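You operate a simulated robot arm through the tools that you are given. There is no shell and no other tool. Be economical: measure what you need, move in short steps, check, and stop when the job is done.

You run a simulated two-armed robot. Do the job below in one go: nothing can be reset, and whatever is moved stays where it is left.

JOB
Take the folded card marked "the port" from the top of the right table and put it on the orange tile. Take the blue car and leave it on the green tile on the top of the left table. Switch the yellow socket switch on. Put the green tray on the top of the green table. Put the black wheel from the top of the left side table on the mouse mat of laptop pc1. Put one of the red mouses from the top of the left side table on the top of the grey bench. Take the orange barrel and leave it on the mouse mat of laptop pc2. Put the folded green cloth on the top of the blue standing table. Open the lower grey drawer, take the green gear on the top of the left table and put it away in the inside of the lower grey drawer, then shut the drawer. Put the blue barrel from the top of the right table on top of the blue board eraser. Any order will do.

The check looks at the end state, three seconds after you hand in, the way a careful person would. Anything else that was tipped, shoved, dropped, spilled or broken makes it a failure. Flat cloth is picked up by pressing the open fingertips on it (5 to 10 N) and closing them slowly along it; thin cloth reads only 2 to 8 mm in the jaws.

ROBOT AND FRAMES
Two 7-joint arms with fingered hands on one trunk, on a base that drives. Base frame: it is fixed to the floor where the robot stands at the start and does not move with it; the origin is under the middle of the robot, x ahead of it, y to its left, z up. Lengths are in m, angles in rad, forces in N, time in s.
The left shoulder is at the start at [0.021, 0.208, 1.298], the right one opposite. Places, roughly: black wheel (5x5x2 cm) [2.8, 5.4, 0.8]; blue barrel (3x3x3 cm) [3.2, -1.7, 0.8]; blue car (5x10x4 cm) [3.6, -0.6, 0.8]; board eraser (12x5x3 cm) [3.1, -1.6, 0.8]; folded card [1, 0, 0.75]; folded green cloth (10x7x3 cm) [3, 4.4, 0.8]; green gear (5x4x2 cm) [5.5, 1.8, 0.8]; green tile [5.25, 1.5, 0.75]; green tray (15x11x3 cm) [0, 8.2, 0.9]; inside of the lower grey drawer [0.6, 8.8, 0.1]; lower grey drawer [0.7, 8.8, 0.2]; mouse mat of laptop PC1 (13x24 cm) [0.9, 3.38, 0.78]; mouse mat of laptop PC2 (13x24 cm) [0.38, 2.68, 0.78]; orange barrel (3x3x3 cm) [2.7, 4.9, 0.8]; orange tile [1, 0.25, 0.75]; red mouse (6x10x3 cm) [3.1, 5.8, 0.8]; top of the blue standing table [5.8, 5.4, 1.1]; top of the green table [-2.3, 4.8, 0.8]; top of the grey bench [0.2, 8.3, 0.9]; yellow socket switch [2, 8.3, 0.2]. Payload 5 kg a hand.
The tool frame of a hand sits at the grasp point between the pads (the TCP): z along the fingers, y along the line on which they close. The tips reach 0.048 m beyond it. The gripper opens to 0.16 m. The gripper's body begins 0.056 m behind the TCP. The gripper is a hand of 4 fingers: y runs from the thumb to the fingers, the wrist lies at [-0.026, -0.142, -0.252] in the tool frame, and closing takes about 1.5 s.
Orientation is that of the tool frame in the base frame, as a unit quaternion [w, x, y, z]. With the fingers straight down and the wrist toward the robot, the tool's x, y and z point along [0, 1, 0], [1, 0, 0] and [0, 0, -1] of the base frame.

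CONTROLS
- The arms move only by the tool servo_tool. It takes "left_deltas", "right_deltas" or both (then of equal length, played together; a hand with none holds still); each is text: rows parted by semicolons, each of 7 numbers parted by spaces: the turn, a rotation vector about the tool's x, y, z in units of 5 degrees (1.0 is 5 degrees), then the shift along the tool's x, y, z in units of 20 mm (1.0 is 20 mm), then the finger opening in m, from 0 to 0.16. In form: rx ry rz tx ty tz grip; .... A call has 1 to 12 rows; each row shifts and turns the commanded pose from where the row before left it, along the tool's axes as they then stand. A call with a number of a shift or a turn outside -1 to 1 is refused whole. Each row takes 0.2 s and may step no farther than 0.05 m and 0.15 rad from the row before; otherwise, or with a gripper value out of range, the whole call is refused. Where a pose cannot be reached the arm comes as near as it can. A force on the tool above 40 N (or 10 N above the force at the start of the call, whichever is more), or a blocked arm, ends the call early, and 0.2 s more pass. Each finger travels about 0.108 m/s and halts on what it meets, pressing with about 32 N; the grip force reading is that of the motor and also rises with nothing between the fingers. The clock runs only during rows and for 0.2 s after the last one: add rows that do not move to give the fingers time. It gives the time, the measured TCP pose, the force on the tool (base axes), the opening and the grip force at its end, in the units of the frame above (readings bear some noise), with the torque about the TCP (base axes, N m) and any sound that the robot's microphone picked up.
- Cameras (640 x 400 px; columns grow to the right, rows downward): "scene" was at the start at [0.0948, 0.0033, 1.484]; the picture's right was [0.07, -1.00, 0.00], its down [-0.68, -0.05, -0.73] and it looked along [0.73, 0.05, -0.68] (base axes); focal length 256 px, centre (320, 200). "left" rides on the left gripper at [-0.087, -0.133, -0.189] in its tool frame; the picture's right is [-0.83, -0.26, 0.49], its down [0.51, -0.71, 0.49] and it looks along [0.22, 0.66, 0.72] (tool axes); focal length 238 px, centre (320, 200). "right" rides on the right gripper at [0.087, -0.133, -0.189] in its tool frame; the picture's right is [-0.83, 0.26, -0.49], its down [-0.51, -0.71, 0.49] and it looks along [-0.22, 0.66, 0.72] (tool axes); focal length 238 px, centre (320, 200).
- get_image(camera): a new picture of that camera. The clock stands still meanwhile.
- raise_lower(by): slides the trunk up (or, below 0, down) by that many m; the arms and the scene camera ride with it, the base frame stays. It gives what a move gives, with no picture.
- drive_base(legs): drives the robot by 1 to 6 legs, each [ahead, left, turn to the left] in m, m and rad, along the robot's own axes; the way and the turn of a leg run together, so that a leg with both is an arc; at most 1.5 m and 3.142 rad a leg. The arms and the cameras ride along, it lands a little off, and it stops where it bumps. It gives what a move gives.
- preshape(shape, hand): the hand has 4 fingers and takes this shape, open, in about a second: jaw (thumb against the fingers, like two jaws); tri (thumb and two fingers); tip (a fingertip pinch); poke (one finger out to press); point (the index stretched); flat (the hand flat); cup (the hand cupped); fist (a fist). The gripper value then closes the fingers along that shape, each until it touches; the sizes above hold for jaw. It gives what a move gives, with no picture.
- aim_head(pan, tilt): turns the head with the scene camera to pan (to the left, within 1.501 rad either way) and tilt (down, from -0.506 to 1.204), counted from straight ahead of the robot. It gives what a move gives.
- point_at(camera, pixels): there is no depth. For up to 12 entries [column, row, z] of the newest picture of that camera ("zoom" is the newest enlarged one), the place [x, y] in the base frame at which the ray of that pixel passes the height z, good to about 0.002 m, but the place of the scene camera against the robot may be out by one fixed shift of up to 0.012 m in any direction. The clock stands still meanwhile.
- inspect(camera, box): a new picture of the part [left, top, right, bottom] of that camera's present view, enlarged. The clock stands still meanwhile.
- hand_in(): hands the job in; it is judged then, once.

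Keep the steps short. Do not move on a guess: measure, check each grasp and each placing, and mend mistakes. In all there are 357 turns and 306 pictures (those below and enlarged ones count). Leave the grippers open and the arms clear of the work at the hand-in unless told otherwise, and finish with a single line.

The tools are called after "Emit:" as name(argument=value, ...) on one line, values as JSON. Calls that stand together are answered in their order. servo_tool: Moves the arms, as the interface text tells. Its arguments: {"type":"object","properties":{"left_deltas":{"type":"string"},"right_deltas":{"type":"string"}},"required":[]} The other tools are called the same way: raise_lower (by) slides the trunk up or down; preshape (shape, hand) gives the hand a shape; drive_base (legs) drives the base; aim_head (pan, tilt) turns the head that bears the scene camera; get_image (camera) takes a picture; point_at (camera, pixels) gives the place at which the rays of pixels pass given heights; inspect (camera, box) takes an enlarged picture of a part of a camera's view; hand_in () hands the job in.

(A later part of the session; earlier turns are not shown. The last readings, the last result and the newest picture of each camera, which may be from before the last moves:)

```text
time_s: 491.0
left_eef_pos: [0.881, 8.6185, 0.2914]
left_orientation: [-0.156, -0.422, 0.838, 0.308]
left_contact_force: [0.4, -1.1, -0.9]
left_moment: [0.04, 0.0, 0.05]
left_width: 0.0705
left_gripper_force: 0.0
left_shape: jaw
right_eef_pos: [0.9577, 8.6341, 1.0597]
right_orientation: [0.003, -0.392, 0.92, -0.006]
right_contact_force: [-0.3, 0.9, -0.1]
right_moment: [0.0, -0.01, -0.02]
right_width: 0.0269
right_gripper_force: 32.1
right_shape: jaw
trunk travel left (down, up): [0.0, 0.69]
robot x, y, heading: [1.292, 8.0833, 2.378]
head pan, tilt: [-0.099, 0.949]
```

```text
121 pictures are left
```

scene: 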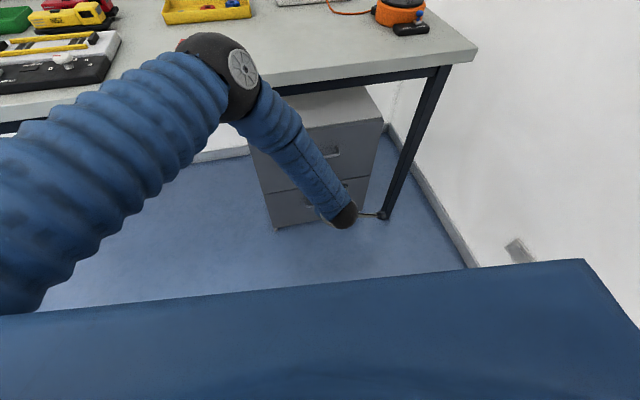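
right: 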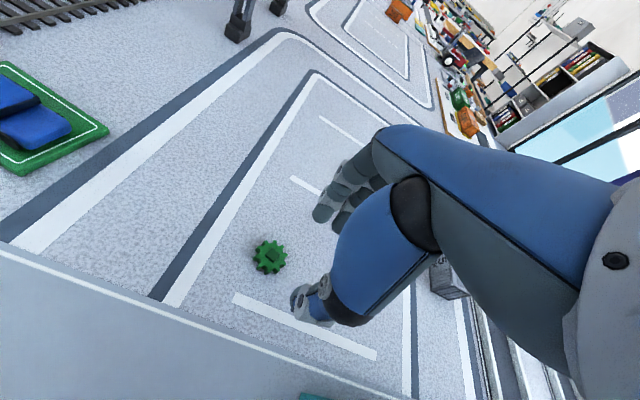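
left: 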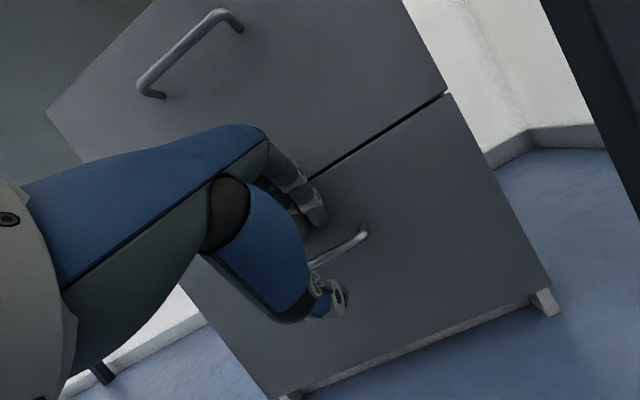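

Emit:
inspect(camera="left", box=[270, 170, 390, 330])

Emit:
point_at(camera="left", pixels=[[340, 251, 0.24], [340, 251, 0.25], [340, 251, 0.26], [366, 230, 0.25], [366, 230, 0.26]])

```text
2.50 times, centred on (330, 250) of left
```

zoom: 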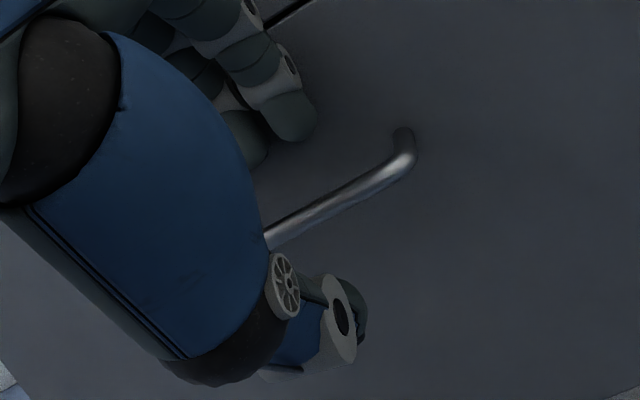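

```text
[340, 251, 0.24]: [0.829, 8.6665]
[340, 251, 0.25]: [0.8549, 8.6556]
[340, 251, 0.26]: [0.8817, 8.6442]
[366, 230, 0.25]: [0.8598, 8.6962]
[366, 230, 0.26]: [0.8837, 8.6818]
```

The bar lies on the grip line about 1 cm beyond the fingertips. I'll narrow the opening to 5 cm and advance 25 mm along the fingers.

Emit:
servo_tool(left_deltas="0 0 0 0 0 0 0.055;0 0 0 0 0 0.3 0.05;0 0 0 0 0 0.3 0.05;0 0 0 0 0 0.3 0.05;0 0 0 0 0 0.3 0.05;0 0 0 0 0 0 0.05")

Emit:
inspect(camera="left", box=[270, 170, 390, 330])

```text
time_s: 492.4
left_eef_pos: [0.8668, 8.6265, 0.276]
left_orientation: [-0.156, -0.423, 0.838, 0.307]
left_contact_force: [20.1, -11.6, 4.8]
left_moment: [0.34, 0.81, 0.44]
left_width: 0.0479
left_gripper_force: 0.0
left_shape: jaw
right_eef_pos: [0.9578, 8.6323, 1.061]
right_orientation: [0.003, -0.391, 0.92, -0.006]
right_contact_force: [-0.2, 0.3, 0.6]
right_moment: [0.0, 0.03, 0.01]
right_width: 0.027
right_gripper_force: 32.0
right_shape: jaw
trunk travel left (down, up): [0.0, 0.69]
robot x, y, heading: [1.2942, 8.0835, 2.374]
head pan, tilt: [-0.099, 0.949]
```

```text
2.50 times, centred on (330, 250) of left
```

zoom: 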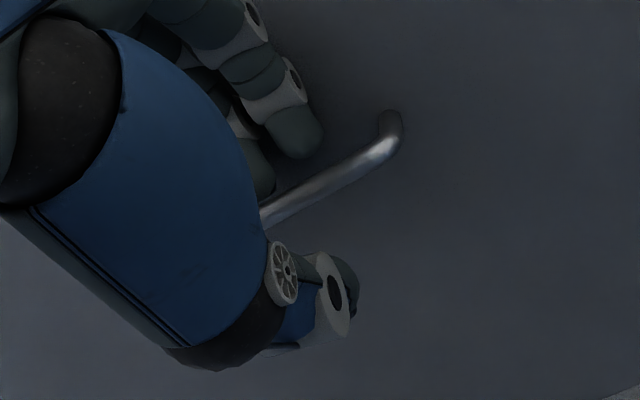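

Fingertips touch the face (20 N) just above and behind the bar. I'll close on the bar.

Emit:
servo_tool(left_deltas="0 0 0 0 -0.1 0 0.04;0 0 0 0 0 0 0.03;0 0 0 0 0 0 0.02;0 0 0 0 0 0 0.01;0 0 0 0 0 0 0.0;0 0 0 0 0 0 0.0;0 0 0 0 0 0 0.0")

Emit:
inspect(camera="left", box=[270, 170, 390, 330])

```text
time_s: 494.0
left_eef_pos: [0.8632, 8.6249, 0.2732]
left_orientation: [-0.159, -0.423, 0.837, 0.308]
left_contact_force: [-3.1, 4.3, 3.3]
left_moment: [-0.09, 0.32, -0.2]
left_width: 0.0056
left_gripper_force: 32.2
left_shape: jaw
right_eef_pos: [0.9576, 8.6347, 1.0607]
right_orientation: [0.003, -0.391, 0.92, -0.006]
right_contact_force: [-0.2, -0.2, 0.2]
right_moment: [-0.01, 0.0, -0.01]
right_width: 0.0267
right_gripper_force: 32.2
right_shape: jaw
trunk travel left (down, up): [0.0, 0.69]
robot x, y, heading: [1.2959, 8.0824, 2.374]
head pan, tilt: [-0.099, 0.949]
```

```text
2.50 times, centred on (330, 250) of left
```

zoom: 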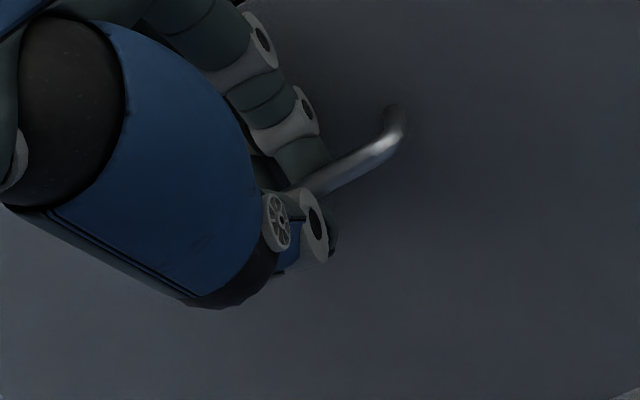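

The bar is clamped. I'll pull by driving the base back 8 cm square to the drawer, and check.

Emit:
drive_base(legs=[[-0.079, -0.0104, 0]])

Emit:
get_image(camera="left")

Emit:
get_image(camera="scene")

```text
time_s: 495.1
left_eef_pos: [0.9273, 8.5782, 0.2736]
left_orientation: [-0.158, -0.424, 0.837, 0.308]
left_contact_force: [6.9, 7.8, 5.5]
left_moment: [0.05, 0.09, -0.4]
left_width: 0.0056
left_gripper_force: 32.0
left_shape: jaw
right_eef_pos: [1.0203, 8.5861, 1.0602]
right_orientation: [0.002, -0.392, 0.92, -0.006]
right_contact_force: [-0.3, 0.8, 0.0]
right_moment: [0.02, 0.06, 0.01]
right_width: 0.0269
right_gripper_force: 31.7
right_shape: jaw
trunk travel left (down, up): [0.0, 0.69]
robot x, y, heading: [1.3614, 8.0418, 2.373]
head pan, tilt: [-0.099, 0.949]
```

```text
117 pictures are left
```

left: 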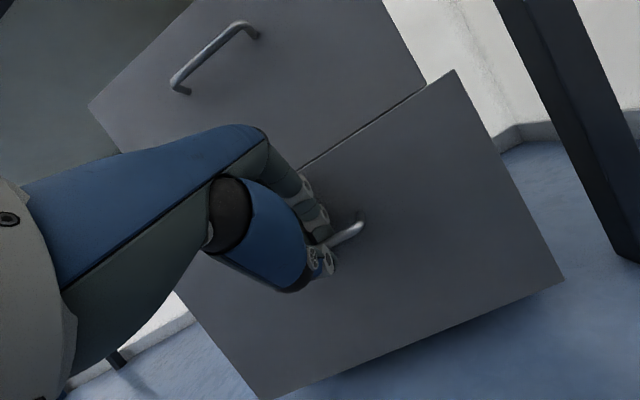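

```text
116 pictures are left
```

scene: 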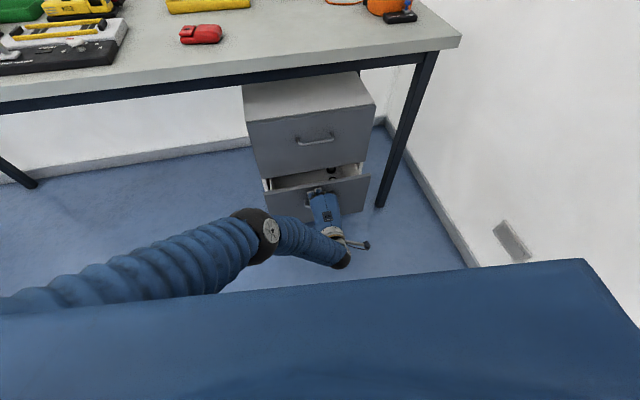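

The drawer is opening (8 cm). I'll pull another 17 cm.

Emit:
drive_base(legs=[[-0.085, -0.011, 0], [-0.085, -0.011, 0]])

Emit:
get_image(camera="scene")

Emit:
inspect(camera="scene", box=[230, 90, 430, 250])

```text
time_s: 496.8
left_eef_pos: [1.0643, 8.4766, 0.2731]
left_orientation: [-0.159, -0.424, 0.837, 0.308]
left_contact_force: [12.3, 14.9, 0.6]
left_moment: [0.14, -0.08, -0.7]
left_width: 0.0058
left_gripper_force: 32.1
left_shape: jaw
right_eef_pos: [1.1572, 8.4855, 1.0625]
right_orientation: [0.002, -0.392, 0.92, -0.005]
right_contact_force: [0.2, -0.3, 0.8]
right_moment: [0.02, -0.01, -0.04]
right_width: 0.0269
right_gripper_force: 32.1
right_shape: jaw
trunk travel left (down, up): [0.0, 0.69]
robot x, y, heading: [1.494, 7.9357, 2.373]
head pan, tilt: [-0.099, 0.949]
```

```text
115 pictures are left
```

scene: 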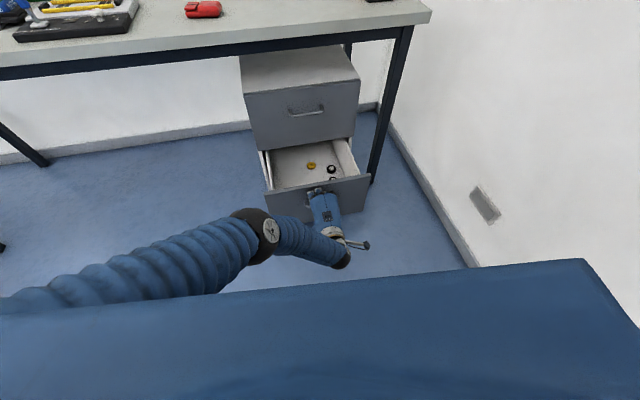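

```text
2.50 times, centred on (330, 170) of scene
```

zoom: 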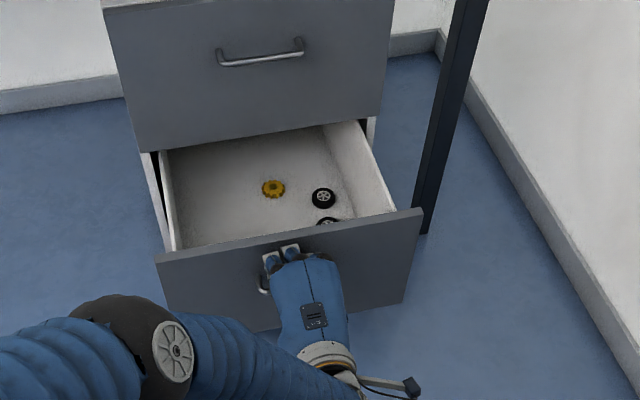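

The drawer is open about 24 cm; inside are a yellow gear and two wheels, with free space at left. I'll measure the spot.

Emit:
point_at(camera="scene", pixels=[[288, 172, 0.12], [290, 180, 0.12], [310, 168, 0.12], [332, 170, 0.12], [268, 192, 0.3], [357, 178, 0.3], [272, 150, 0.3], [347, 140, 0.3], [300, 178, 0.12]])

```text
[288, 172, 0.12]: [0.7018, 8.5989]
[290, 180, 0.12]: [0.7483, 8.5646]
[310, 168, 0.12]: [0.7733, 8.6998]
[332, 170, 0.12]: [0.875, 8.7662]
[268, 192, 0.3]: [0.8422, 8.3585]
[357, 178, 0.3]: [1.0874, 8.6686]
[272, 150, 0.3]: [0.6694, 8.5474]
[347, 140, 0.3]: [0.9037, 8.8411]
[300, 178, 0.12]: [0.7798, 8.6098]
```

I'll release the handle and withdraw the left hand up and back.

Emit:
servo_tool(left_deltas="0 0 0 0 0 0 0.02;0 0 0 0 0 0 0.04;0 0 0 0 0 0 0.05;0 0 0 0 0 -0.5 0.05;0 0 0 0 0 -1 0.06;0 0 0 0 0 -1 0.06;0 0 0 0 0 -1 0.06;0 0 0 0 -0.5 -1 0.06;0 0 0 0 -0.5 -1 0.06;0 0 0 0 -0.5 -1 0.06;0 0 0 0 -0.5 -1 0.06;0 0 0 0 0 0 0.06")

Emit:
inspect(camera="scene", box=[210, 80, 410, 260])

```text
time_s: 499.4
left_eef_pos: [1.1676, 8.4023, 0.3622]
left_orientation: [-0.159, -0.425, 0.837, 0.308]
left_contact_force: [0.1, 0.1, 0.8]
left_moment: [-0.02, -0.01, -0.03]
left_width: 0.0595
left_gripper_force: 0.1
left_shape: jaw
right_eef_pos: [1.157, 8.4851, 1.061]
right_orientation: [0.001, -0.392, 0.92, -0.005]
right_contact_force: [-0.7, 0.4, 0.6]
right_moment: [0.0, 0.0, 0.01]
right_width: 0.0267
right_gripper_force: 31.6
right_shape: jaw
trunk travel left (down, up): [0.0, 0.69]
robot x, y, heading: [1.4965, 7.9368, 2.382]
head pan, tilt: [-0.099, 0.949]
```

```text
2.22 times, centred on (310, 170) of scene
```

zoom: 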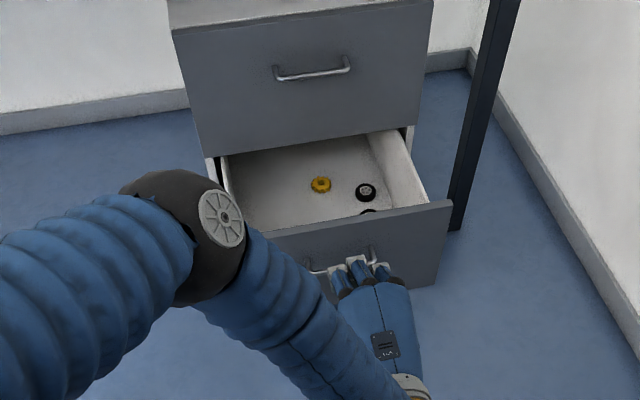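

Emit:
servo_tool(left_deltas="1 0 0 0.5 0 0 0.08;1 0 0 0.5 0 0 0.08;1 0 0 0.5 0 0 0.08;1 0 0 0.5 0 0 0.08;1 0 0 0.5 0 0 0.08;1 0 0 0.5 0 0 0.08;1 0 0 0.5 0 0 0.08;1 0 0 0.5 0 0 0.08")

Emit:
servo_tool(left_deltas="0 0 0 0.7 0 -1 0.1;0 0 0 0.7 0 -1 0.1;0 0 0 0.7 0 -1 0.1;0 0 0 0.7 0 -1 0.1;0 0 0 0.7 0 -1 0.1;0 0 0 0.7 0 -1 0.1;0 0 0 0.7 0 -1 0.1;0 0 0 0.7 0 -1 0.1;0 0 0 0.7 0 -1 0.1;0 0 0 0.7 0 -1 0.1;0 0 0 0.7 0 -1 0.1;0 0 0 0.7 0 -1 0.1")

Emit:
inspect(camera="scene", box=[210, 80, 410, 260])

Emit:
inspect(camera="right", box=[220, 150, 420, 330])

```text
time_s: 501.2
left_eef_pos: [1.1198, 8.335, 0.361]
left_orientation: [-0.002, -0.452, 0.892, 0.001]
left_contact_force: [1.1, -0.3, 0.6]
left_moment: [0.04, 0.11, 0.0]
left_width: 0.0797
left_gripper_force: 0.1
left_shape: jaw
right_eef_pos: [1.1573, 8.4847, 1.0601]
right_orientation: [0.002, -0.393, 0.92, -0.004]
right_contact_force: [0.0, -0.1, 0.7]
right_moment: [0.02, 0.0, -0.01]
right_width: 0.0266
right_gripper_force: 31.7
right_shape: jaw
trunk travel left (down, up): [0.0, 0.69]
robot x, y, heading: [1.4982, 7.9383, 2.381]
head pan, tilt: [-0.099, 0.949]
```

```text
time_s: 503.8
left_eef_pos: [1.0246, 8.1998, 0.6018]
left_orientation: [-0.003, -0.453, 0.891, 0.002]
left_contact_force: [0.8, 0.2, 0.2]
left_moment: [0.05, 0.05, -0.02]
left_width: 0.0996
left_gripper_force: 0.1
left_shape: jaw
right_eef_pos: [1.1584, 8.4835, 1.0601]
right_orientation: [0.001, -0.393, 0.919, -0.004]
right_contact_force: [0.3, -0.1, -0.4]
right_moment: [0.03, 0.0, 0.0]
right_width: 0.0269
right_gripper_force: 31.7
right_shape: jaw
trunk travel left (down, up): [0.0, 0.69]
robot x, y, heading: [1.4932, 7.938, 2.375]
head pan, tilt: [-0.099, 0.949]
```

```text
2.22 times, centred on (310, 170) of scene
```

zoom: 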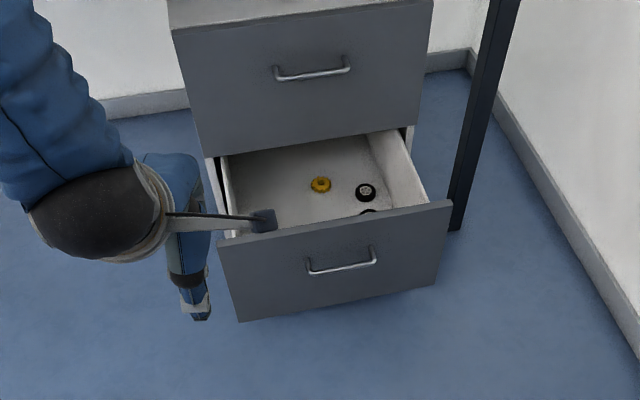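

```text
2.22 times, centred on (320, 240) of right
```

zoom: 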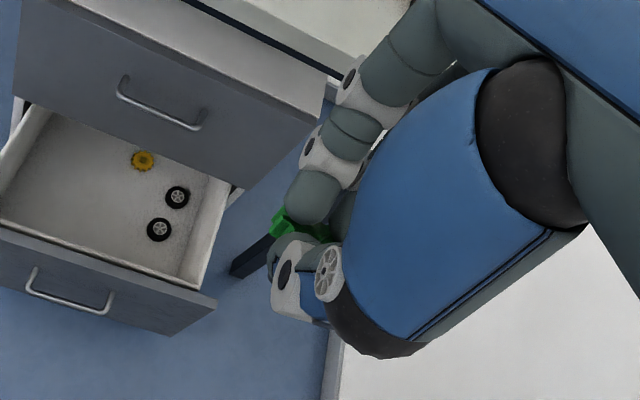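

Good view of the open drawer. I'll move the left hand further left, and lower the right hand (gear) in front of the bench.

Emit:
servo_tool(left_deltas="0 0 0 1 -0.5 0 0.1;0 0 0 1 -0.5 0 0.1;0 0 0 1 -0.5 0 0.1;0 0 0 1 -0.5 0 0.1;0 0 0 1 -0.5 0 0.1;0 0 0 1 -0.5 0 0.1;0 0 0 0 0 0 0.1;0 0 0 0 0 0 0.1;0 0 0 0 0 0 0.1;0 0 0 0 0 0 0.1;0 0 0 0 0 0 0.1;0 0 0 0 0 0 0.1", right_deltas="0 0 0 0 0 1 0.01;0 0 0 0 0 1 0.01;0 0 0 0 0 1 0.01;0 0 0 0 0 1 0.01;0 0 0 0 0 1 0.01;0 0 0 0 0 1 0.01;0 0 0 0 0 1 0.01;0 0 0 0 0 1 0.01;0 0 0 0 0 1 0.01;0 0 0 0 0 1 0.01;0 0 0 0 0 1 0.01;0 0 0 0 0 1 0.01")

Emit:
servo_tool(right_deltas="0 0 0 0 0 1 0.01;0 0 0 0 0 1 0.01;0 0 0 0 0 1 0.01;0 0 0 0 0 1 0.01;0 0 0 0 0 1 0.01;0 0 0 0 0 1 0.01;0 0 0 0 0 1 0.01;0 0 0 0 0 1 0.01;0 0 0 0 0 1 0.01;0 0 0 0 0 1 0.01;0 0 0 0 0 1 0.01;0 0 0 0 0 1 0.01")

Emit:
servo_tool(right_deltas="0 0 0 0 0 1 0.01;0 0 0 0 0 1 0.01;0 0 0 0 0 1 0.01;0 0 0 0 0 1 0.01;0 0 0 0 0 1 0.01;0 0 0 0 0 1 0.01;0 0 0 0 0 0 0.01")

Emit:
get_image(camera="right")

```text
time_s: 506.4
left_eef_pos: [0.9911, 8.082, 0.5964]
left_orientation: [-0.003, -0.453, 0.891, 0.002]
left_contact_force: [0.2, -0.1, 0.3]
left_moment: [0.01, -0.02, 0.0]
left_width: 0.0996
left_gripper_force: 0.1
left_shape: jaw
left hand out of reach, approached as far as the arm can: row 6
right_eef_pos: [1.1597, 8.4825, 0.8184]
right_orientation: [0.003, -0.394, 0.919, -0.005]
right_contact_force: [-0.8, 0.5, -0.4]
right_moment: [-0.03, 0.0, 0.02]
right_width: 0.0269
right_gripper_force: 31.4
right_shape: jaw
trunk travel left (down, up): [0.0, 0.69]
robot x, y, heading: [1.4944, 7.9392, 2.373]
head pan, tilt: [-0.099, 0.949]
```

```text
time_s: 509.0
left_eef_pos: [0.9926, 8.0824, 0.5958]
left_orientation: [-0.004, -0.452, 0.892, 0.002]
left_contact_force: [0.6, -0.4, 0.9]
left_moment: [-0.01, 0.01, 0.0]
left_width: 0.0994
left_gripper_force: 0.1
left_shape: jaw
right_eef_pos: [1.1597, 8.4816, 0.5815]
right_orientation: [0.002, -0.393, 0.92, -0.004]
right_contact_force: [-0.6, 0.3, 1.2]
right_moment: [-0.05, -0.04, -0.01]
right_width: 0.0268
right_gripper_force: 31.9
right_shape: jaw
trunk travel left (down, up): [0.0, 0.69]
robot x, y, heading: [1.4925, 7.9358, 2.375]
head pan, tilt: [-0.099, 0.949]
```

```text
time_s: 510.6
left_eef_pos: [0.9922, 8.0812, 0.5966]
left_orientation: [-0.004, -0.453, 0.892, 0.002]
left_contact_force: [-0.4, 0.5, -0.3]
left_moment: [-0.03, 0.03, -0.01]
left_width: 0.0997
left_gripper_force: 0.1
left_shape: jaw
right_eef_pos: [1.1611, 8.4818, 0.4619]
right_orientation: [0.002, -0.393, 0.92, -0.004]
right_contact_force: [0.1, 0.2, -0.1]
right_moment: [0.02, -0.01, 0.02]
right_width: 0.0269
right_gripper_force: 31.7
right_shape: jaw
trunk travel left (down, up): [0.0, 0.69]
robot x, y, heading: [1.4948, 7.9387, 2.377]
head pan, tilt: [-0.099, 0.949]
```

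```text
110 pictures are left
```

right: 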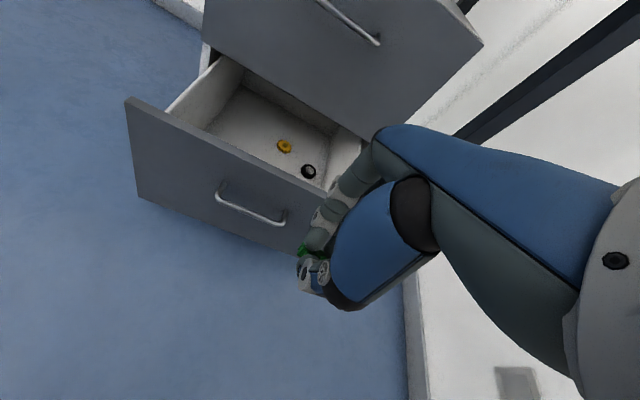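

Emit:
servo_tool(right_deltas="0 0 0 0.94 0.12 0 0.01;0 0 0 0.94 0.12 0 0.01;0 0 0 0.94 0.12 0 0.01;0 0 0 0.94 0.12 0 0.01;0 0 0 0.94 0.12 0 0.01;0 0 0 0.94 0.12 0 0.01;0 0 0 0.94 0.12 0 0.01;0 0 0 0.94 0.12 0 0.01;0 0 0 0 0 0 0.01")

Emit:
drive_base(legs=[[0.26, 0.034, 0]])

Emit:
get_image(camera="right")

Emit:
get_image(camera="scene")

```text
time_s: 512.6
left_eef_pos: [0.9909, 8.0812, 0.5961]
left_orientation: [-0.004, -0.454, 0.891, 0.002]
left_contact_force: [0.8, 0.9, -0.4]
left_moment: [0.0, 0.02, 0.0]
left_width: 0.0996
left_gripper_force: 0.0
left_shape: jaw
right_eef_pos: [1.0424, 8.3858, 0.461]
right_orientation: [0.002, -0.394, 0.919, -0.006]
right_contact_force: [-0.5, -0.2, -0.1]
right_moment: [-0.02, -0.02, 0.0]
right_width: 0.0267
right_gripper_force: 32.3
right_shape: jaw
trunk travel left (down, up): [0.0, 0.69]
robot x, y, heading: [1.4977, 7.9364, 2.373]
head pan, tilt: [-0.099, 0.949]
```

```text
time_s: 514.5
left_eef_pos: [0.7949, 8.2286, 0.5952]
left_orientation: [-0.003, -0.453, 0.892, 0.002]
left_contact_force: [0.7, -1.0, -0.8]
left_moment: [0.0, 0.03, 0.01]
left_width: 0.0996
left_gripper_force: 0.0
left_shape: jaw
right_eef_pos: [0.852, 8.5263, 0.4558]
right_orientation: [0.006, -0.392, 0.92, -0.014]
right_contact_force: [0.5, -0.3, 0.2]
right_moment: [0.0, -0.01, 0.01]
right_width: 0.0265
right_gripper_force: 32.6
right_shape: jaw
trunk travel left (down, up): [0.0, 0.69]
robot x, y, heading: [1.2977, 8.0841, 2.373]
head pan, tilt: [-0.099, 0.949]
stopped in leg 1: the force on the tool passed its limit at 57 N (the readings are from after the stop); the commanded pose is now the measured one
```

```text
109 pictures are left
```

right: 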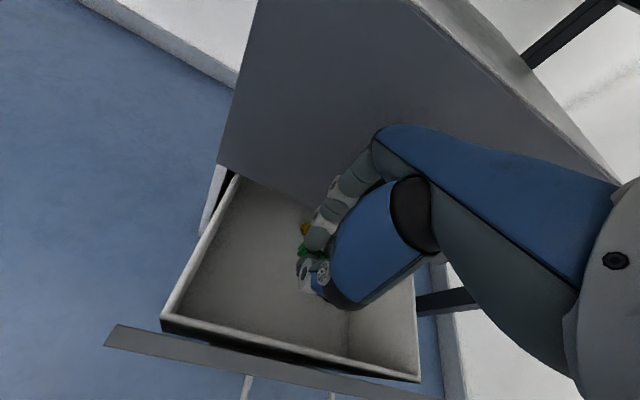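

```text
108 pictures are left
```

scene: 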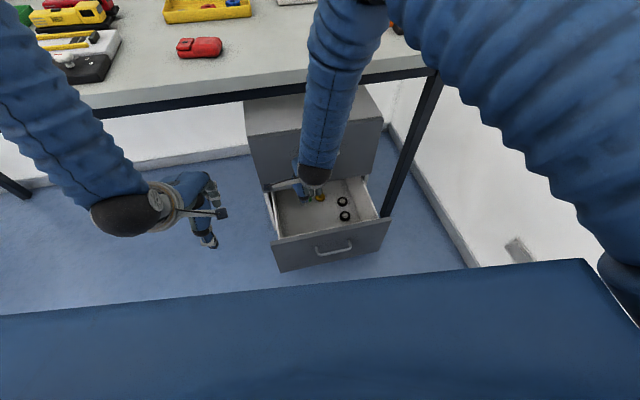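

The right knuckles nudged the closed upper drawer's handle; no force remains. I'll back 3 cm, then lower into the drawer.

Emit:
servo_tool(right_deltas="0 0 0 0.2 -0.8 0 0.01;0 0 0 0.2 -0.8 0 0.01;0 0 0 0 0 1 0.01;0 0 0 0 0 1 0.01;0 0 0 0 0 1 0.01;0 0 0 0 0 1 0.01;0 0 0 0 0 1 0.01;0 0 0 0 0 0 0.01")

Emit:
get_image(camera="right")

Emit:
inspect(camera="scene", box=[220, 100, 420, 280])

```text
time_s: 516.3
left_eef_pos: [0.7954, 8.2282, 0.5956]
left_orientation: [-0.004, -0.453, 0.891, 0.002]
left_contact_force: [-0.3, 0.0, 1.0]
left_moment: [-0.01, 0.02, 0.01]
left_width: 0.0999
left_gripper_force: 0.0
left_shape: jaw
right_eef_pos: [0.8712, 8.4974, 0.358]
right_orientation: [0.006, -0.393, 0.919, -0.012]
right_contact_force: [-0.1, -0.2, -1.1]
right_moment: [-0.02, -0.04, 0.04]
right_width: 0.0264
right_gripper_force: 31.8
right_shape: jaw
trunk travel left (down, up): [0.0, 0.69]
robot x, y, heading: [1.299, 8.0884, 2.372]
head pan, tilt: [-0.099, 0.949]
```

```text
107 pictures are left
```

right: 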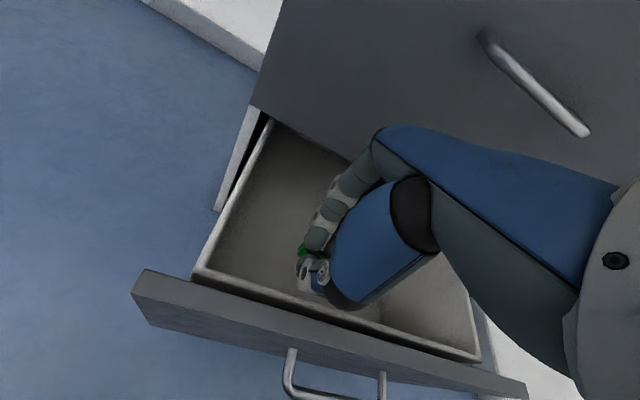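

```text
2.22 times, centred on (320, 190) of scene
```

zoom: 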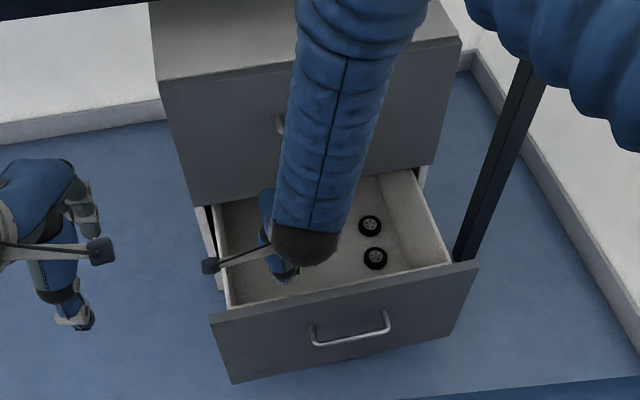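

Emit:
servo_tool(right_deltas="0 0 0 0 0.3 0.8 0.01;0 0 0 0 0.3 0.8 0.01;0 0 0 0 0 0.8 0.01;0 0 0 0 0 0.8 0.01;0 0 0 0 0 0.8 0.01;0 0 0 0 0 0 0.01")

Emit:
inspect(camera="right", box=[200, 150, 440, 350])

```text
time_s: 517.7
left_eef_pos: [0.7956, 8.2303, 0.5949]
left_orientation: [-0.004, -0.452, 0.892, 0.002]
left_contact_force: [0.3, -0.5, 0.2]
left_moment: [-0.02, 0.01, 0.02]
left_width: 0.0996
left_gripper_force: 0.2
left_shape: jaw
right_eef_pos: [0.8654, 8.504, 0.2787]
right_orientation: [0.006, -0.393, 0.919, -0.013]
right_contact_force: [0.4, 0.2, -0.8]
right_moment: [0.01, -0.04, 0.01]
right_width: 0.0266
right_gripper_force: 31.8
right_shape: jaw
trunk travel left (down, up): [0.0, 0.69]
robot x, y, heading: [1.2979, 8.0839, 2.371]
head pan, tilt: [-0.099, 0.949]
```

```text
2.00 times, centred on (320, 250) of right
```

zoom: 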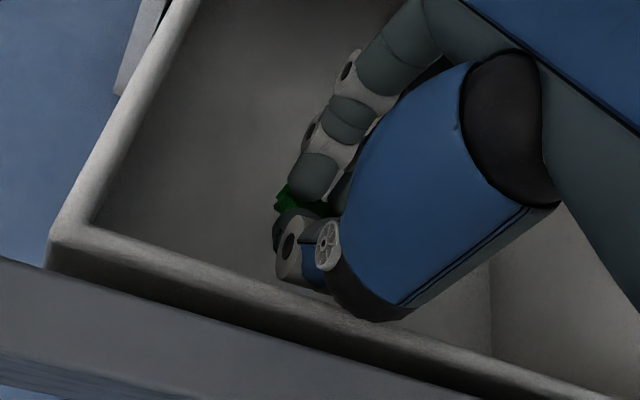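

Emit:
servo_tool(right_deltas="0 0 0 0 0.2 0.7 0.01;0 0 0 0 0.2 0.7 0.01;0 0 0 0 0 0.7 0.01;0 0 0 0 0 0.5 0.01;0 0 0 0 0 0 0.01")

Emit:
inspect(camera="right", box=[200, 150, 440, 350])

```text
time_s: 518.9
left_eef_pos: [0.795, 8.2284, 0.5956]
left_orientation: [-0.004, -0.453, 0.892, 0.001]
left_contact_force: [0.6, -0.6, 0.4]
left_moment: [0.02, 0.02, 0.0]
left_width: 0.0997
left_gripper_force: 0.1
left_shape: jaw
right_eef_pos: [0.8599, 8.5074, 0.2259]
right_orientation: [0.007, -0.393, 0.92, -0.013]
right_contact_force: [-0.1, 0.7, -0.3]
right_moment: [-0.04, -0.03, 0.0]
right_width: 0.0266
right_gripper_force: 32.0
right_shape: jaw
trunk travel left (down, up): [0.0, 0.69]
robot x, y, heading: [1.2993, 8.0865, 2.372]
head pan, tilt: [-0.099, 0.949]
```

```text
2.00 times, centred on (320, 250) of right
```

zoom: 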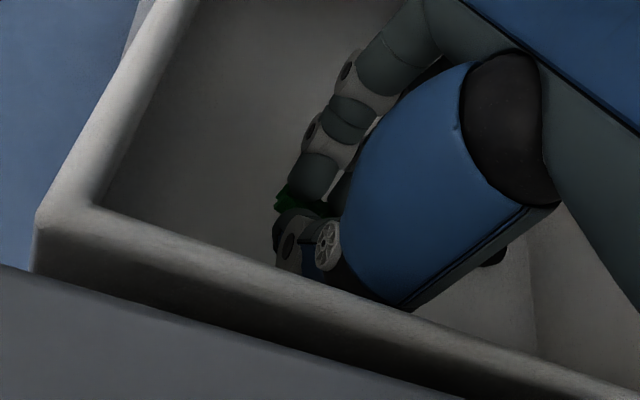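

Emit:
servo_tool(right_deltas="0 0 0 0 0.5 0.3 0.01;0 0 0 0 0.3 0.5 0.01;0 0 0 0 0 0.5 0.01;0 0 0 0 0 0.3 0.01;0 0 0 0 0 0 0.01")

Emit:
inspect(camera="right", box=[200, 150, 440, 350])

```text
time_s: 520.1
left_eef_pos: [0.7955, 8.2291, 0.596]
left_orientation: [-0.004, -0.452, 0.892, 0.001]
left_contact_force: [-0.5, 0.5, 0.2]
left_moment: [0.01, -0.02, -0.01]
left_width: 0.0996
left_gripper_force: 0.0
left_shape: jaw
right_eef_pos: [0.8491, 8.5183, 0.1918]
right_orientation: [0.006, -0.394, 0.919, -0.013]
right_contact_force: [-0.8, -0.2, -0.4]
right_moment: [0.0, 0.03, 0.01]
right_width: 0.0265
right_gripper_force: 31.9
right_shape: jaw
trunk travel left (down, up): [0.0, 0.69]
robot x, y, heading: [1.2994, 8.0811, 2.372]
head pan, tilt: [-0.099, 0.949]
```

```text
2.00 times, centred on (320, 250) of right
```

zoom: 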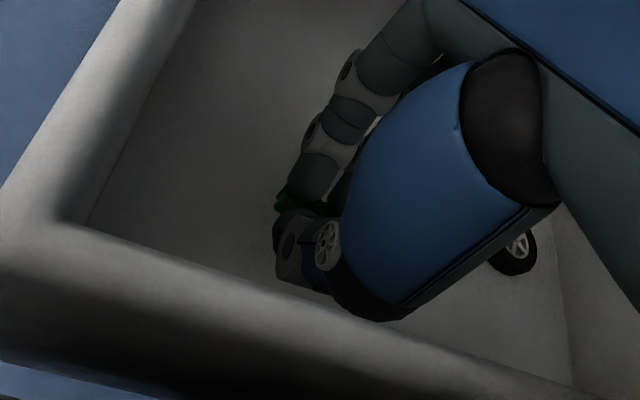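

Emit:
servo_tool(right_deltas="0 0 0 0 0 0.3 0.01;0 0 0 0 0 0.3 0.01;0 0 0 0 0 0.2 0.01;0 0 0 0 0 0.2 0.01;0 0 0 0 0 0 0.01")

```text
time_s: 520.7
left_eef_pos: [0.7956, 8.2279, 0.5957]
left_orientation: [-0.003, -0.452, 0.892, 0.003]
left_contact_force: [-0.5, 0.1, 0.1]
left_moment: [-0.01, -0.05, 0.0]
left_width: 0.0999
left_gripper_force: 0.1
left_shape: jaw
right_eef_pos: [0.843, 8.5244, 0.1896]
right_orientation: [0.003, -0.393, 0.919, -0.007]
right_contact_force: [-1.0, 1.9, 21.4]
right_moment: [-1.54, -2.2, 0.17]
right_width: 0.0265
right_gripper_force: 31.8
right_shape: jaw
trunk travel left (down, up): [0.0, 0.69]
robot x, y, heading: [1.2938, 8.0826, 2.371]
head pan, tilt: [-0.099, 0.949]
stopped in row 2 (right hand): the force on the tool passed its limit at 52 N (the readings are from after the stop); the commanded pose is now the measured one
```

Part of the hand touches the drawer's front rim. I'll ease up 8 mm and release the gear here (a drop of 1–3 cm inside the drawer).

Emit:
servo_tool(right_deltas="0 0 0 0 0 -0.2 0.01;0 0 0 0 0 -0.2 0.01;0 0 0 0 0 0 0.03;0 0 0 0 0 0 0.05;0 0 0 0 0 0 0.06;0 0 0 0 0 0 0.06;0 0 0 0 0 0 0.06")

Emit:
servo_tool(right_deltas="0 0 0 0 0 -0.8 0.06;0 0 0 0 0 -1 0.06;0 0 0 0 0 -1 0.06;0 0 0 0 0 -1 0.06;0 0 0 0 0 -1 0.06;0 0 0 0 -0.3 -1 0.06;0 0 0 0 -0.3 -1 0.06;0 0 0 0 -0.3 -1 0.06;0 0 0 0 -0.5 -1 0.06;0 0 0 0 -0.5 -1 0.06;0 0 0 0 -0.5 -1 0.06;0 0 0 0 0 0 0.06")

Emit:
get_image(camera="right")

```text
time_s: 522.3
left_eef_pos: [0.7948, 8.2292, 0.5949]
left_orientation: [-0.004, -0.451, 0.892, 0.002]
left_contact_force: [0.2, 0.1, 0.3]
left_moment: [-0.02, 0.0, -0.02]
left_width: 0.0998
left_gripper_force: 0.1
left_shape: jaw
right_eef_pos: [0.8463, 8.5211, 0.1944]
right_orientation: [0.005, -0.393, 0.919, -0.01]
right_contact_force: [0.6, -0.3, -0.4]
right_moment: [-0.01, -0.02, 0.02]
right_width: 0.0595
right_gripper_force: 0.0
right_shape: jaw
trunk travel left (down, up): [0.0, 0.69]
robot x, y, heading: [1.296, 8.0804, 2.375]
head pan, tilt: [-0.099, 0.949]
```

```text
time_s: 524.9
left_eef_pos: [0.7947, 8.2287, 0.5955]
left_orientation: [-0.004, -0.452, 0.892, 0.001]
left_contact_force: [-0.1, -0.1, -0.1]
left_moment: [0.03, 0.02, -0.01]
left_width: 0.0999
left_gripper_force: 0.1
left_shape: jaw
right_eef_pos: [0.8761, 8.4899, 0.4131]
right_orientation: [0.004, -0.393, 0.919, -0.01]
right_contact_force: [0.5, -0.4, 0.3]
right_moment: [0.01, -0.03, 0.03]
right_width: 0.0597
right_gripper_force: 0.1
right_shape: jaw
trunk travel left (down, up): [0.0, 0.69]
robot x, y, heading: [1.2969, 8.0848, 2.369]
head pan, tilt: [-0.099, 0.949]
```

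```text
102 pictures are left
```

right: 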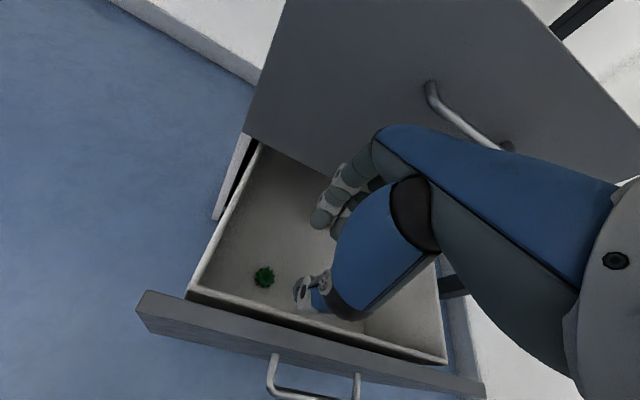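

The green gear is in the drawer. Now I'll shut it: back off, lower the closed right hand in front of the drawer.

Emit:
drive_base(legs=[[-0.327, -0.043, 0]])

Emit:
servo_tool(right_deltas="0 0 0 -0.6 0 1 0.03;0 0 0 -0.6 0 1 0.0;0 0 0 -0.6 0 1 0.0;0 0 0 -0.6 0 1 0.0;0 0 0 -0.6 0 1 0.0;0 0 0 -0.6 0 1 0.0;0 0 0 -0.6 0 1 0.0;0 0 0 -0.6 0 1 0.0;0 0 0 0 0 0 0.0")

Emit:
drive_base(legs=[[0.139, 0.018, 0]])

Emit:
get_image(camera="scene")

```text
time_s: 527.0
left_eef_pos: [1.059, 8.0308, 0.5948]
left_orientation: [-0.004, -0.454, 0.891, 0.002]
left_contact_force: [-0.1, 0.2, 0.0]
left_moment: [0.03, 0.02, 0.04]
left_width: 0.0998
left_gripper_force: 0.0
left_shape: jaw
right_eef_pos: [1.1401, 8.2945, 0.4132]
right_orientation: [0.004, -0.394, 0.919, -0.009]
right_contact_force: [-0.8, 0.0, 0.0]
right_moment: [-0.01, 0.02, 0.02]
right_width: 0.0594
right_gripper_force: 0.1
right_shape: jaw
trunk travel left (down, up): [0.0, 0.69]
robot x, y, heading: [1.5621, 7.8867, 2.376]
head pan, tilt: [-0.099, 0.949]
```

```text
time_s: 529.0
left_eef_pos: [1.0579, 8.0296, 0.5952]
left_orientation: [-0.004, -0.453, 0.891, 0.002]
left_contact_force: [0.0, -0.4, 0.3]
left_moment: [0.01, 0.0, 0.0]
left_width: 0.0997
left_gripper_force: 0.1
left_shape: jaw
right_eef_pos: [1.2093, 8.3618, 0.2559]
right_orientation: [0.005, -0.394, 0.919, -0.01]
right_contact_force: [0.0, 0.6, -1.1]
right_moment: [-0.02, -0.03, 0.02]
right_width: 0.0
right_gripper_force: 31.6
right_shape: jaw
trunk travel left (down, up): [0.0, 0.69]
robot x, y, heading: [1.5646, 7.8876, 2.373]
head pan, tilt: [-0.099, 0.949]
```

```text
time_s: 530.4
left_eef_pos: [0.9436, 8.1143, 0.5951]
left_orientation: [-0.004, -0.454, 0.891, 0.002]
left_contact_force: [-0.3, 1.1, 0.0]
left_moment: [-0.03, 0.01, -0.02]
left_width: 0.1001
left_gripper_force: 0.1
left_shape: jaw
right_eef_pos: [1.0939, 8.4437, 0.2546]
right_orientation: [0.004, -0.395, 0.918, -0.009]
right_contact_force: [0.1, 0.1, 0.2]
right_moment: [-0.02, 0.01, -0.01]
right_width: 0.0
right_gripper_force: 32.1
right_shape: jaw
trunk travel left (down, up): [0.0, 0.69]
robot x, y, heading: [1.4526, 7.972, 2.376]
head pan, tilt: [-0.099, 0.949]
```

```text
101 pictures are left
```

scene: 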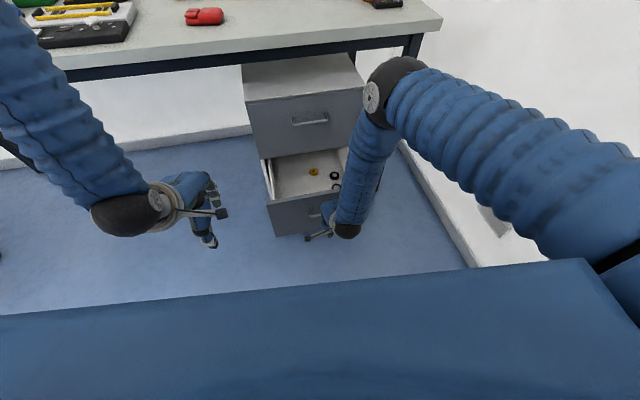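

The right hand is in front of the drawer centre. I'll push with the base, then with the arm.

Emit:
drive_base(legs=[[0.149, 0.02, 0]])

Emit:
servo_tool(right_deltas="0 0 0 0.1 0.8 0 0.0;0 0 0 0.1 0.8 0 0.0;0 0 0 0.1 0.8 0 0.0;0 0 0 0.1 0.8 0 0.0;0 0 0 0.1 0.8 0 0.0;0 0 0 0.1 0.8 0 0.0;0 0 0 0.1 0.8 0 0.0;0 0 0 0.1 0.8 0 0.0;0 0 0 0 0 0 0.0")

Emit:
get_image(camera="scene")

```text
time_s: 531.7
left_eef_pos: [0.8248, 8.2035, 0.5943]
left_orientation: [-0.004, -0.454, 0.891, 0.001]
left_contact_force: [-0.7, 1.0, -0.3]
left_moment: [0.01, 0.0, 0.0]
left_width: 0.0996
left_gripper_force: 0.0
left_shape: jaw
right_eef_pos: [0.9733, 8.532, 0.2554]
right_orientation: [0.004, -0.395, 0.919, -0.01]
right_contact_force: [0.0, 0.1, -0.2]
right_moment: [-0.03, -0.03, -0.02]
right_width: 0.0001
right_gripper_force: 32.4
right_shape: jaw
trunk travel left (down, up): [0.0, 0.69]
robot x, y, heading: [1.3267, 8.0576, 2.375]
head pan, tilt: [-0.099, 0.949]
```

```text
time_s: 533.5
left_eef_pos: [0.8267, 8.2023, 0.5957]
left_orientation: [-0.004, -0.454, 0.891, 0.003]
left_contact_force: [-1.0, -0.8, 1.7]
left_moment: [-0.01, -0.01, -0.02]
left_width: 0.0999
left_gripper_force: 0.1
left_shape: jaw
right_eef_pos: [0.8823, 8.5984, 0.254]
right_orientation: [0.006, -0.395, 0.919, -0.012]
right_contact_force: [21.2, -15.8, 35.4]
right_moment: [1.96, 1.0, -0.76]
right_width: 0.0
right_gripper_force: 32.1
right_shape: jaw
trunk travel left (down, up): [0.0, 0.69]
robot x, y, heading: [1.3236, 8.0598, 2.38]
head pan, tilt: [-0.099, 0.949]
stopped in row 8 (right hand): the force on the tool passed its limit at 47 N (the readings are from after the stop); the commanded pose is now the measured one
```

```text
100 pictures are left
```

scene: 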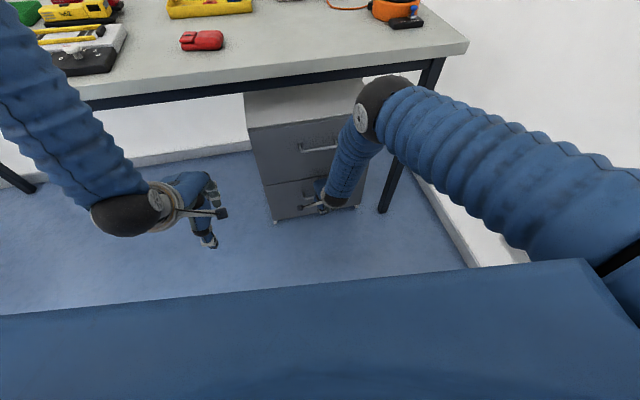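

Emit:
servo_tool(right_deltas="0 0 0 0 -1 0 0.0;0 0 0 0 -1 0 0.0;0 0 0 0 -1 0 0.0;0 0 0 0 -1 0 0.0;0 0 0 -1 -0.8 0 0.0;0 0 0 -1 -0.8 0 0.0;0 0 0 -1 -0.8 0 0.0;0 0 0 -1 -0.8 0 0.0")

Emit:
inspect(camera="scene", box=[220, 70, 420, 250])

```text
time_s: 535.2
left_eef_pos: [0.8246, 8.201, 0.5957]
left_orientation: [-0.004, -0.452, 0.892, 0.002]
left_contact_force: [-0.2, 0.5, 0.6]
left_moment: [0.02, -0.01, 0.03]
left_width: 0.0998
left_gripper_force: 0.1
left_shape: jaw
right_eef_pos: [1.0407, 8.5584, 0.2532]
right_orientation: [0.006, -0.395, 0.919, -0.013]
right_contact_force: [0.4, 0.1, 0.4]
right_moment: [0.01, -0.06, 0.02]
right_width: 0.0
right_gripper_force: 31.9
right_shape: jaw
trunk travel left (down, up): [0.0, 0.69]
robot x, y, heading: [1.3292, 8.0594, 2.38]
head pan, tilt: [-0.099, 0.949]
```

```text
2.22 times, centred on (320, 160) of scene
```

zoom: 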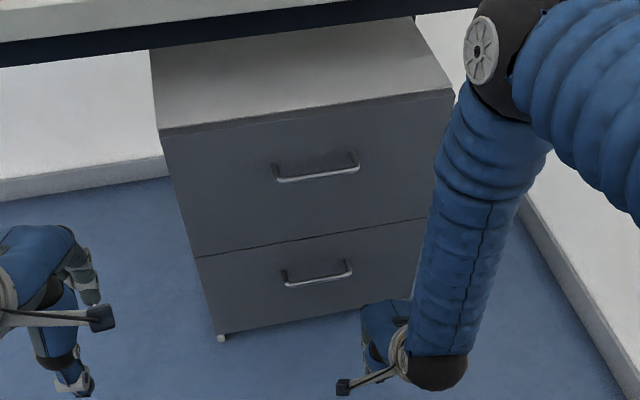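

The drawer is shut flush. Next is the switch at about (2.0,8.3,0.2), behind to my right. I'll raise the trunk, back into the open floor and turn toward it.

Emit:
raise_lower(by=0.3)

Emit:
drive_base(legs=[[-0.405, 0.423, 0], [0, 0, -1.446]])

Emit:
aim_head(pan=0.0, tilt=0.8)

Emit:
get_image(camera="scene")

```text
time_s: 538.2
left_eef_pos: [0.8239, 8.2032, 0.8961]
left_orientation: [-0.004, -0.454, 0.891, 0.002]
left_contact_force: [-0.3, -0.7, -0.1]
left_moment: [0.0, -0.01, -0.03]
left_width: 0.0995
left_gripper_force: 0.1
left_shape: jaw
right_eef_pos: [1.0408, 8.5592, 0.5537]
right_orientation: [0.006, -0.395, 0.919, -0.013]
right_contact_force: [0.2, 0.7, 0.4]
right_moment: [-0.02, -0.04, 0.01]
right_width: 0.0
right_gripper_force: 31.5
right_shape: jaw
trunk travel left (down, up): [-0.3, 0.39]
robot x, y, heading: [1.3314, 8.0628, 2.376]
head pan, tilt: [-0.099, 0.949]
```

```text
time_s: 545.1
left_eef_pos: [1.399, 7.9928, 0.8952]
left_orientation: [-0.001, 0.235, 0.972, 0.004]
left_contact_force: [-0.5, 0.5, -0.3]
left_moment: [0.01, 0.01, 0.01]
left_width: 0.0997
left_gripper_force: 0.1
left_shape: jaw
right_eef_pos: [1.7841, 7.8332, 0.554]
right_orientation: [-0.003, 0.297, 0.955, -0.013]
right_contact_force: [0.3, 0.6, 0.1]
right_moment: [0.01, 0.0, 0.01]
right_width: 0.0
right_gripper_force: 31.7
right_shape: jaw
trunk travel left (down, up): [-0.3, 0.39]
robot x, y, heading: [1.3337, 7.4712, 0.961]
head pan, tilt: [-0.099, 0.949]
```

```text
time_s: 545.8
left_eef_pos: [1.3988, 7.9923, 0.8951]
left_orientation: [-0.001, 0.235, 0.972, 0.004]
left_contact_force: [0.6, -0.4, -0.1]
left_moment: [0.01, -0.01, 0.0]
left_width: 0.0997
left_gripper_force: 0.1
left_shape: jaw
right_eef_pos: [1.7835, 7.8341, 0.5546]
right_orientation: [-0.003, 0.298, 0.955, -0.014]
right_contact_force: [0.6, 0.5, 0.1]
right_moment: [0.05, 0.01, 0.01]
right_width: 0.0001
right_gripper_force: 32.4
right_shape: jaw
trunk travel left (down, up): [-0.3, 0.39]
robot x, y, heading: [1.335, 7.47, 0.955]
head pan, tilt: [0.0, 0.799]
```

```text
98 pictures are left
```

scene: 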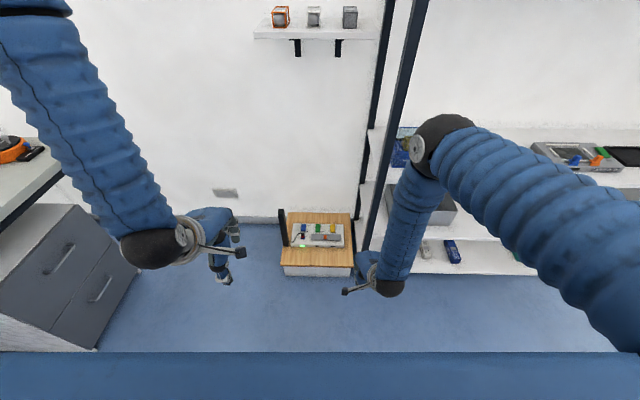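

A wooden low box with a socket strip is straight ahead at (318,240). I'll zoom in.

Emit:
inspect(camera="scene", box=[270, 200, 370, 290])

Emit:
point_at(camera="scene", pixels=[[318, 240, 0.2], [318, 232, 0.22], [285, 268, 0.15], [352, 268, 0.15], [356, 240, 0], [280, 212, 0.2]])

```text
4.44 times, centred on (320, 245) of scene
```

zoom: 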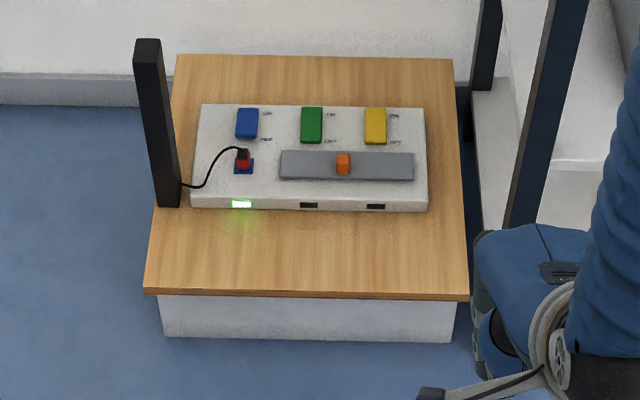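

```text
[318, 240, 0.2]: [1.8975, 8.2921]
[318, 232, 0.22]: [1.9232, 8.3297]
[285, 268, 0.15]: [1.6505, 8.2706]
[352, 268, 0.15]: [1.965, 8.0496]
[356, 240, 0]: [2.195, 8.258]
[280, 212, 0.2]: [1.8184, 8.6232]
```

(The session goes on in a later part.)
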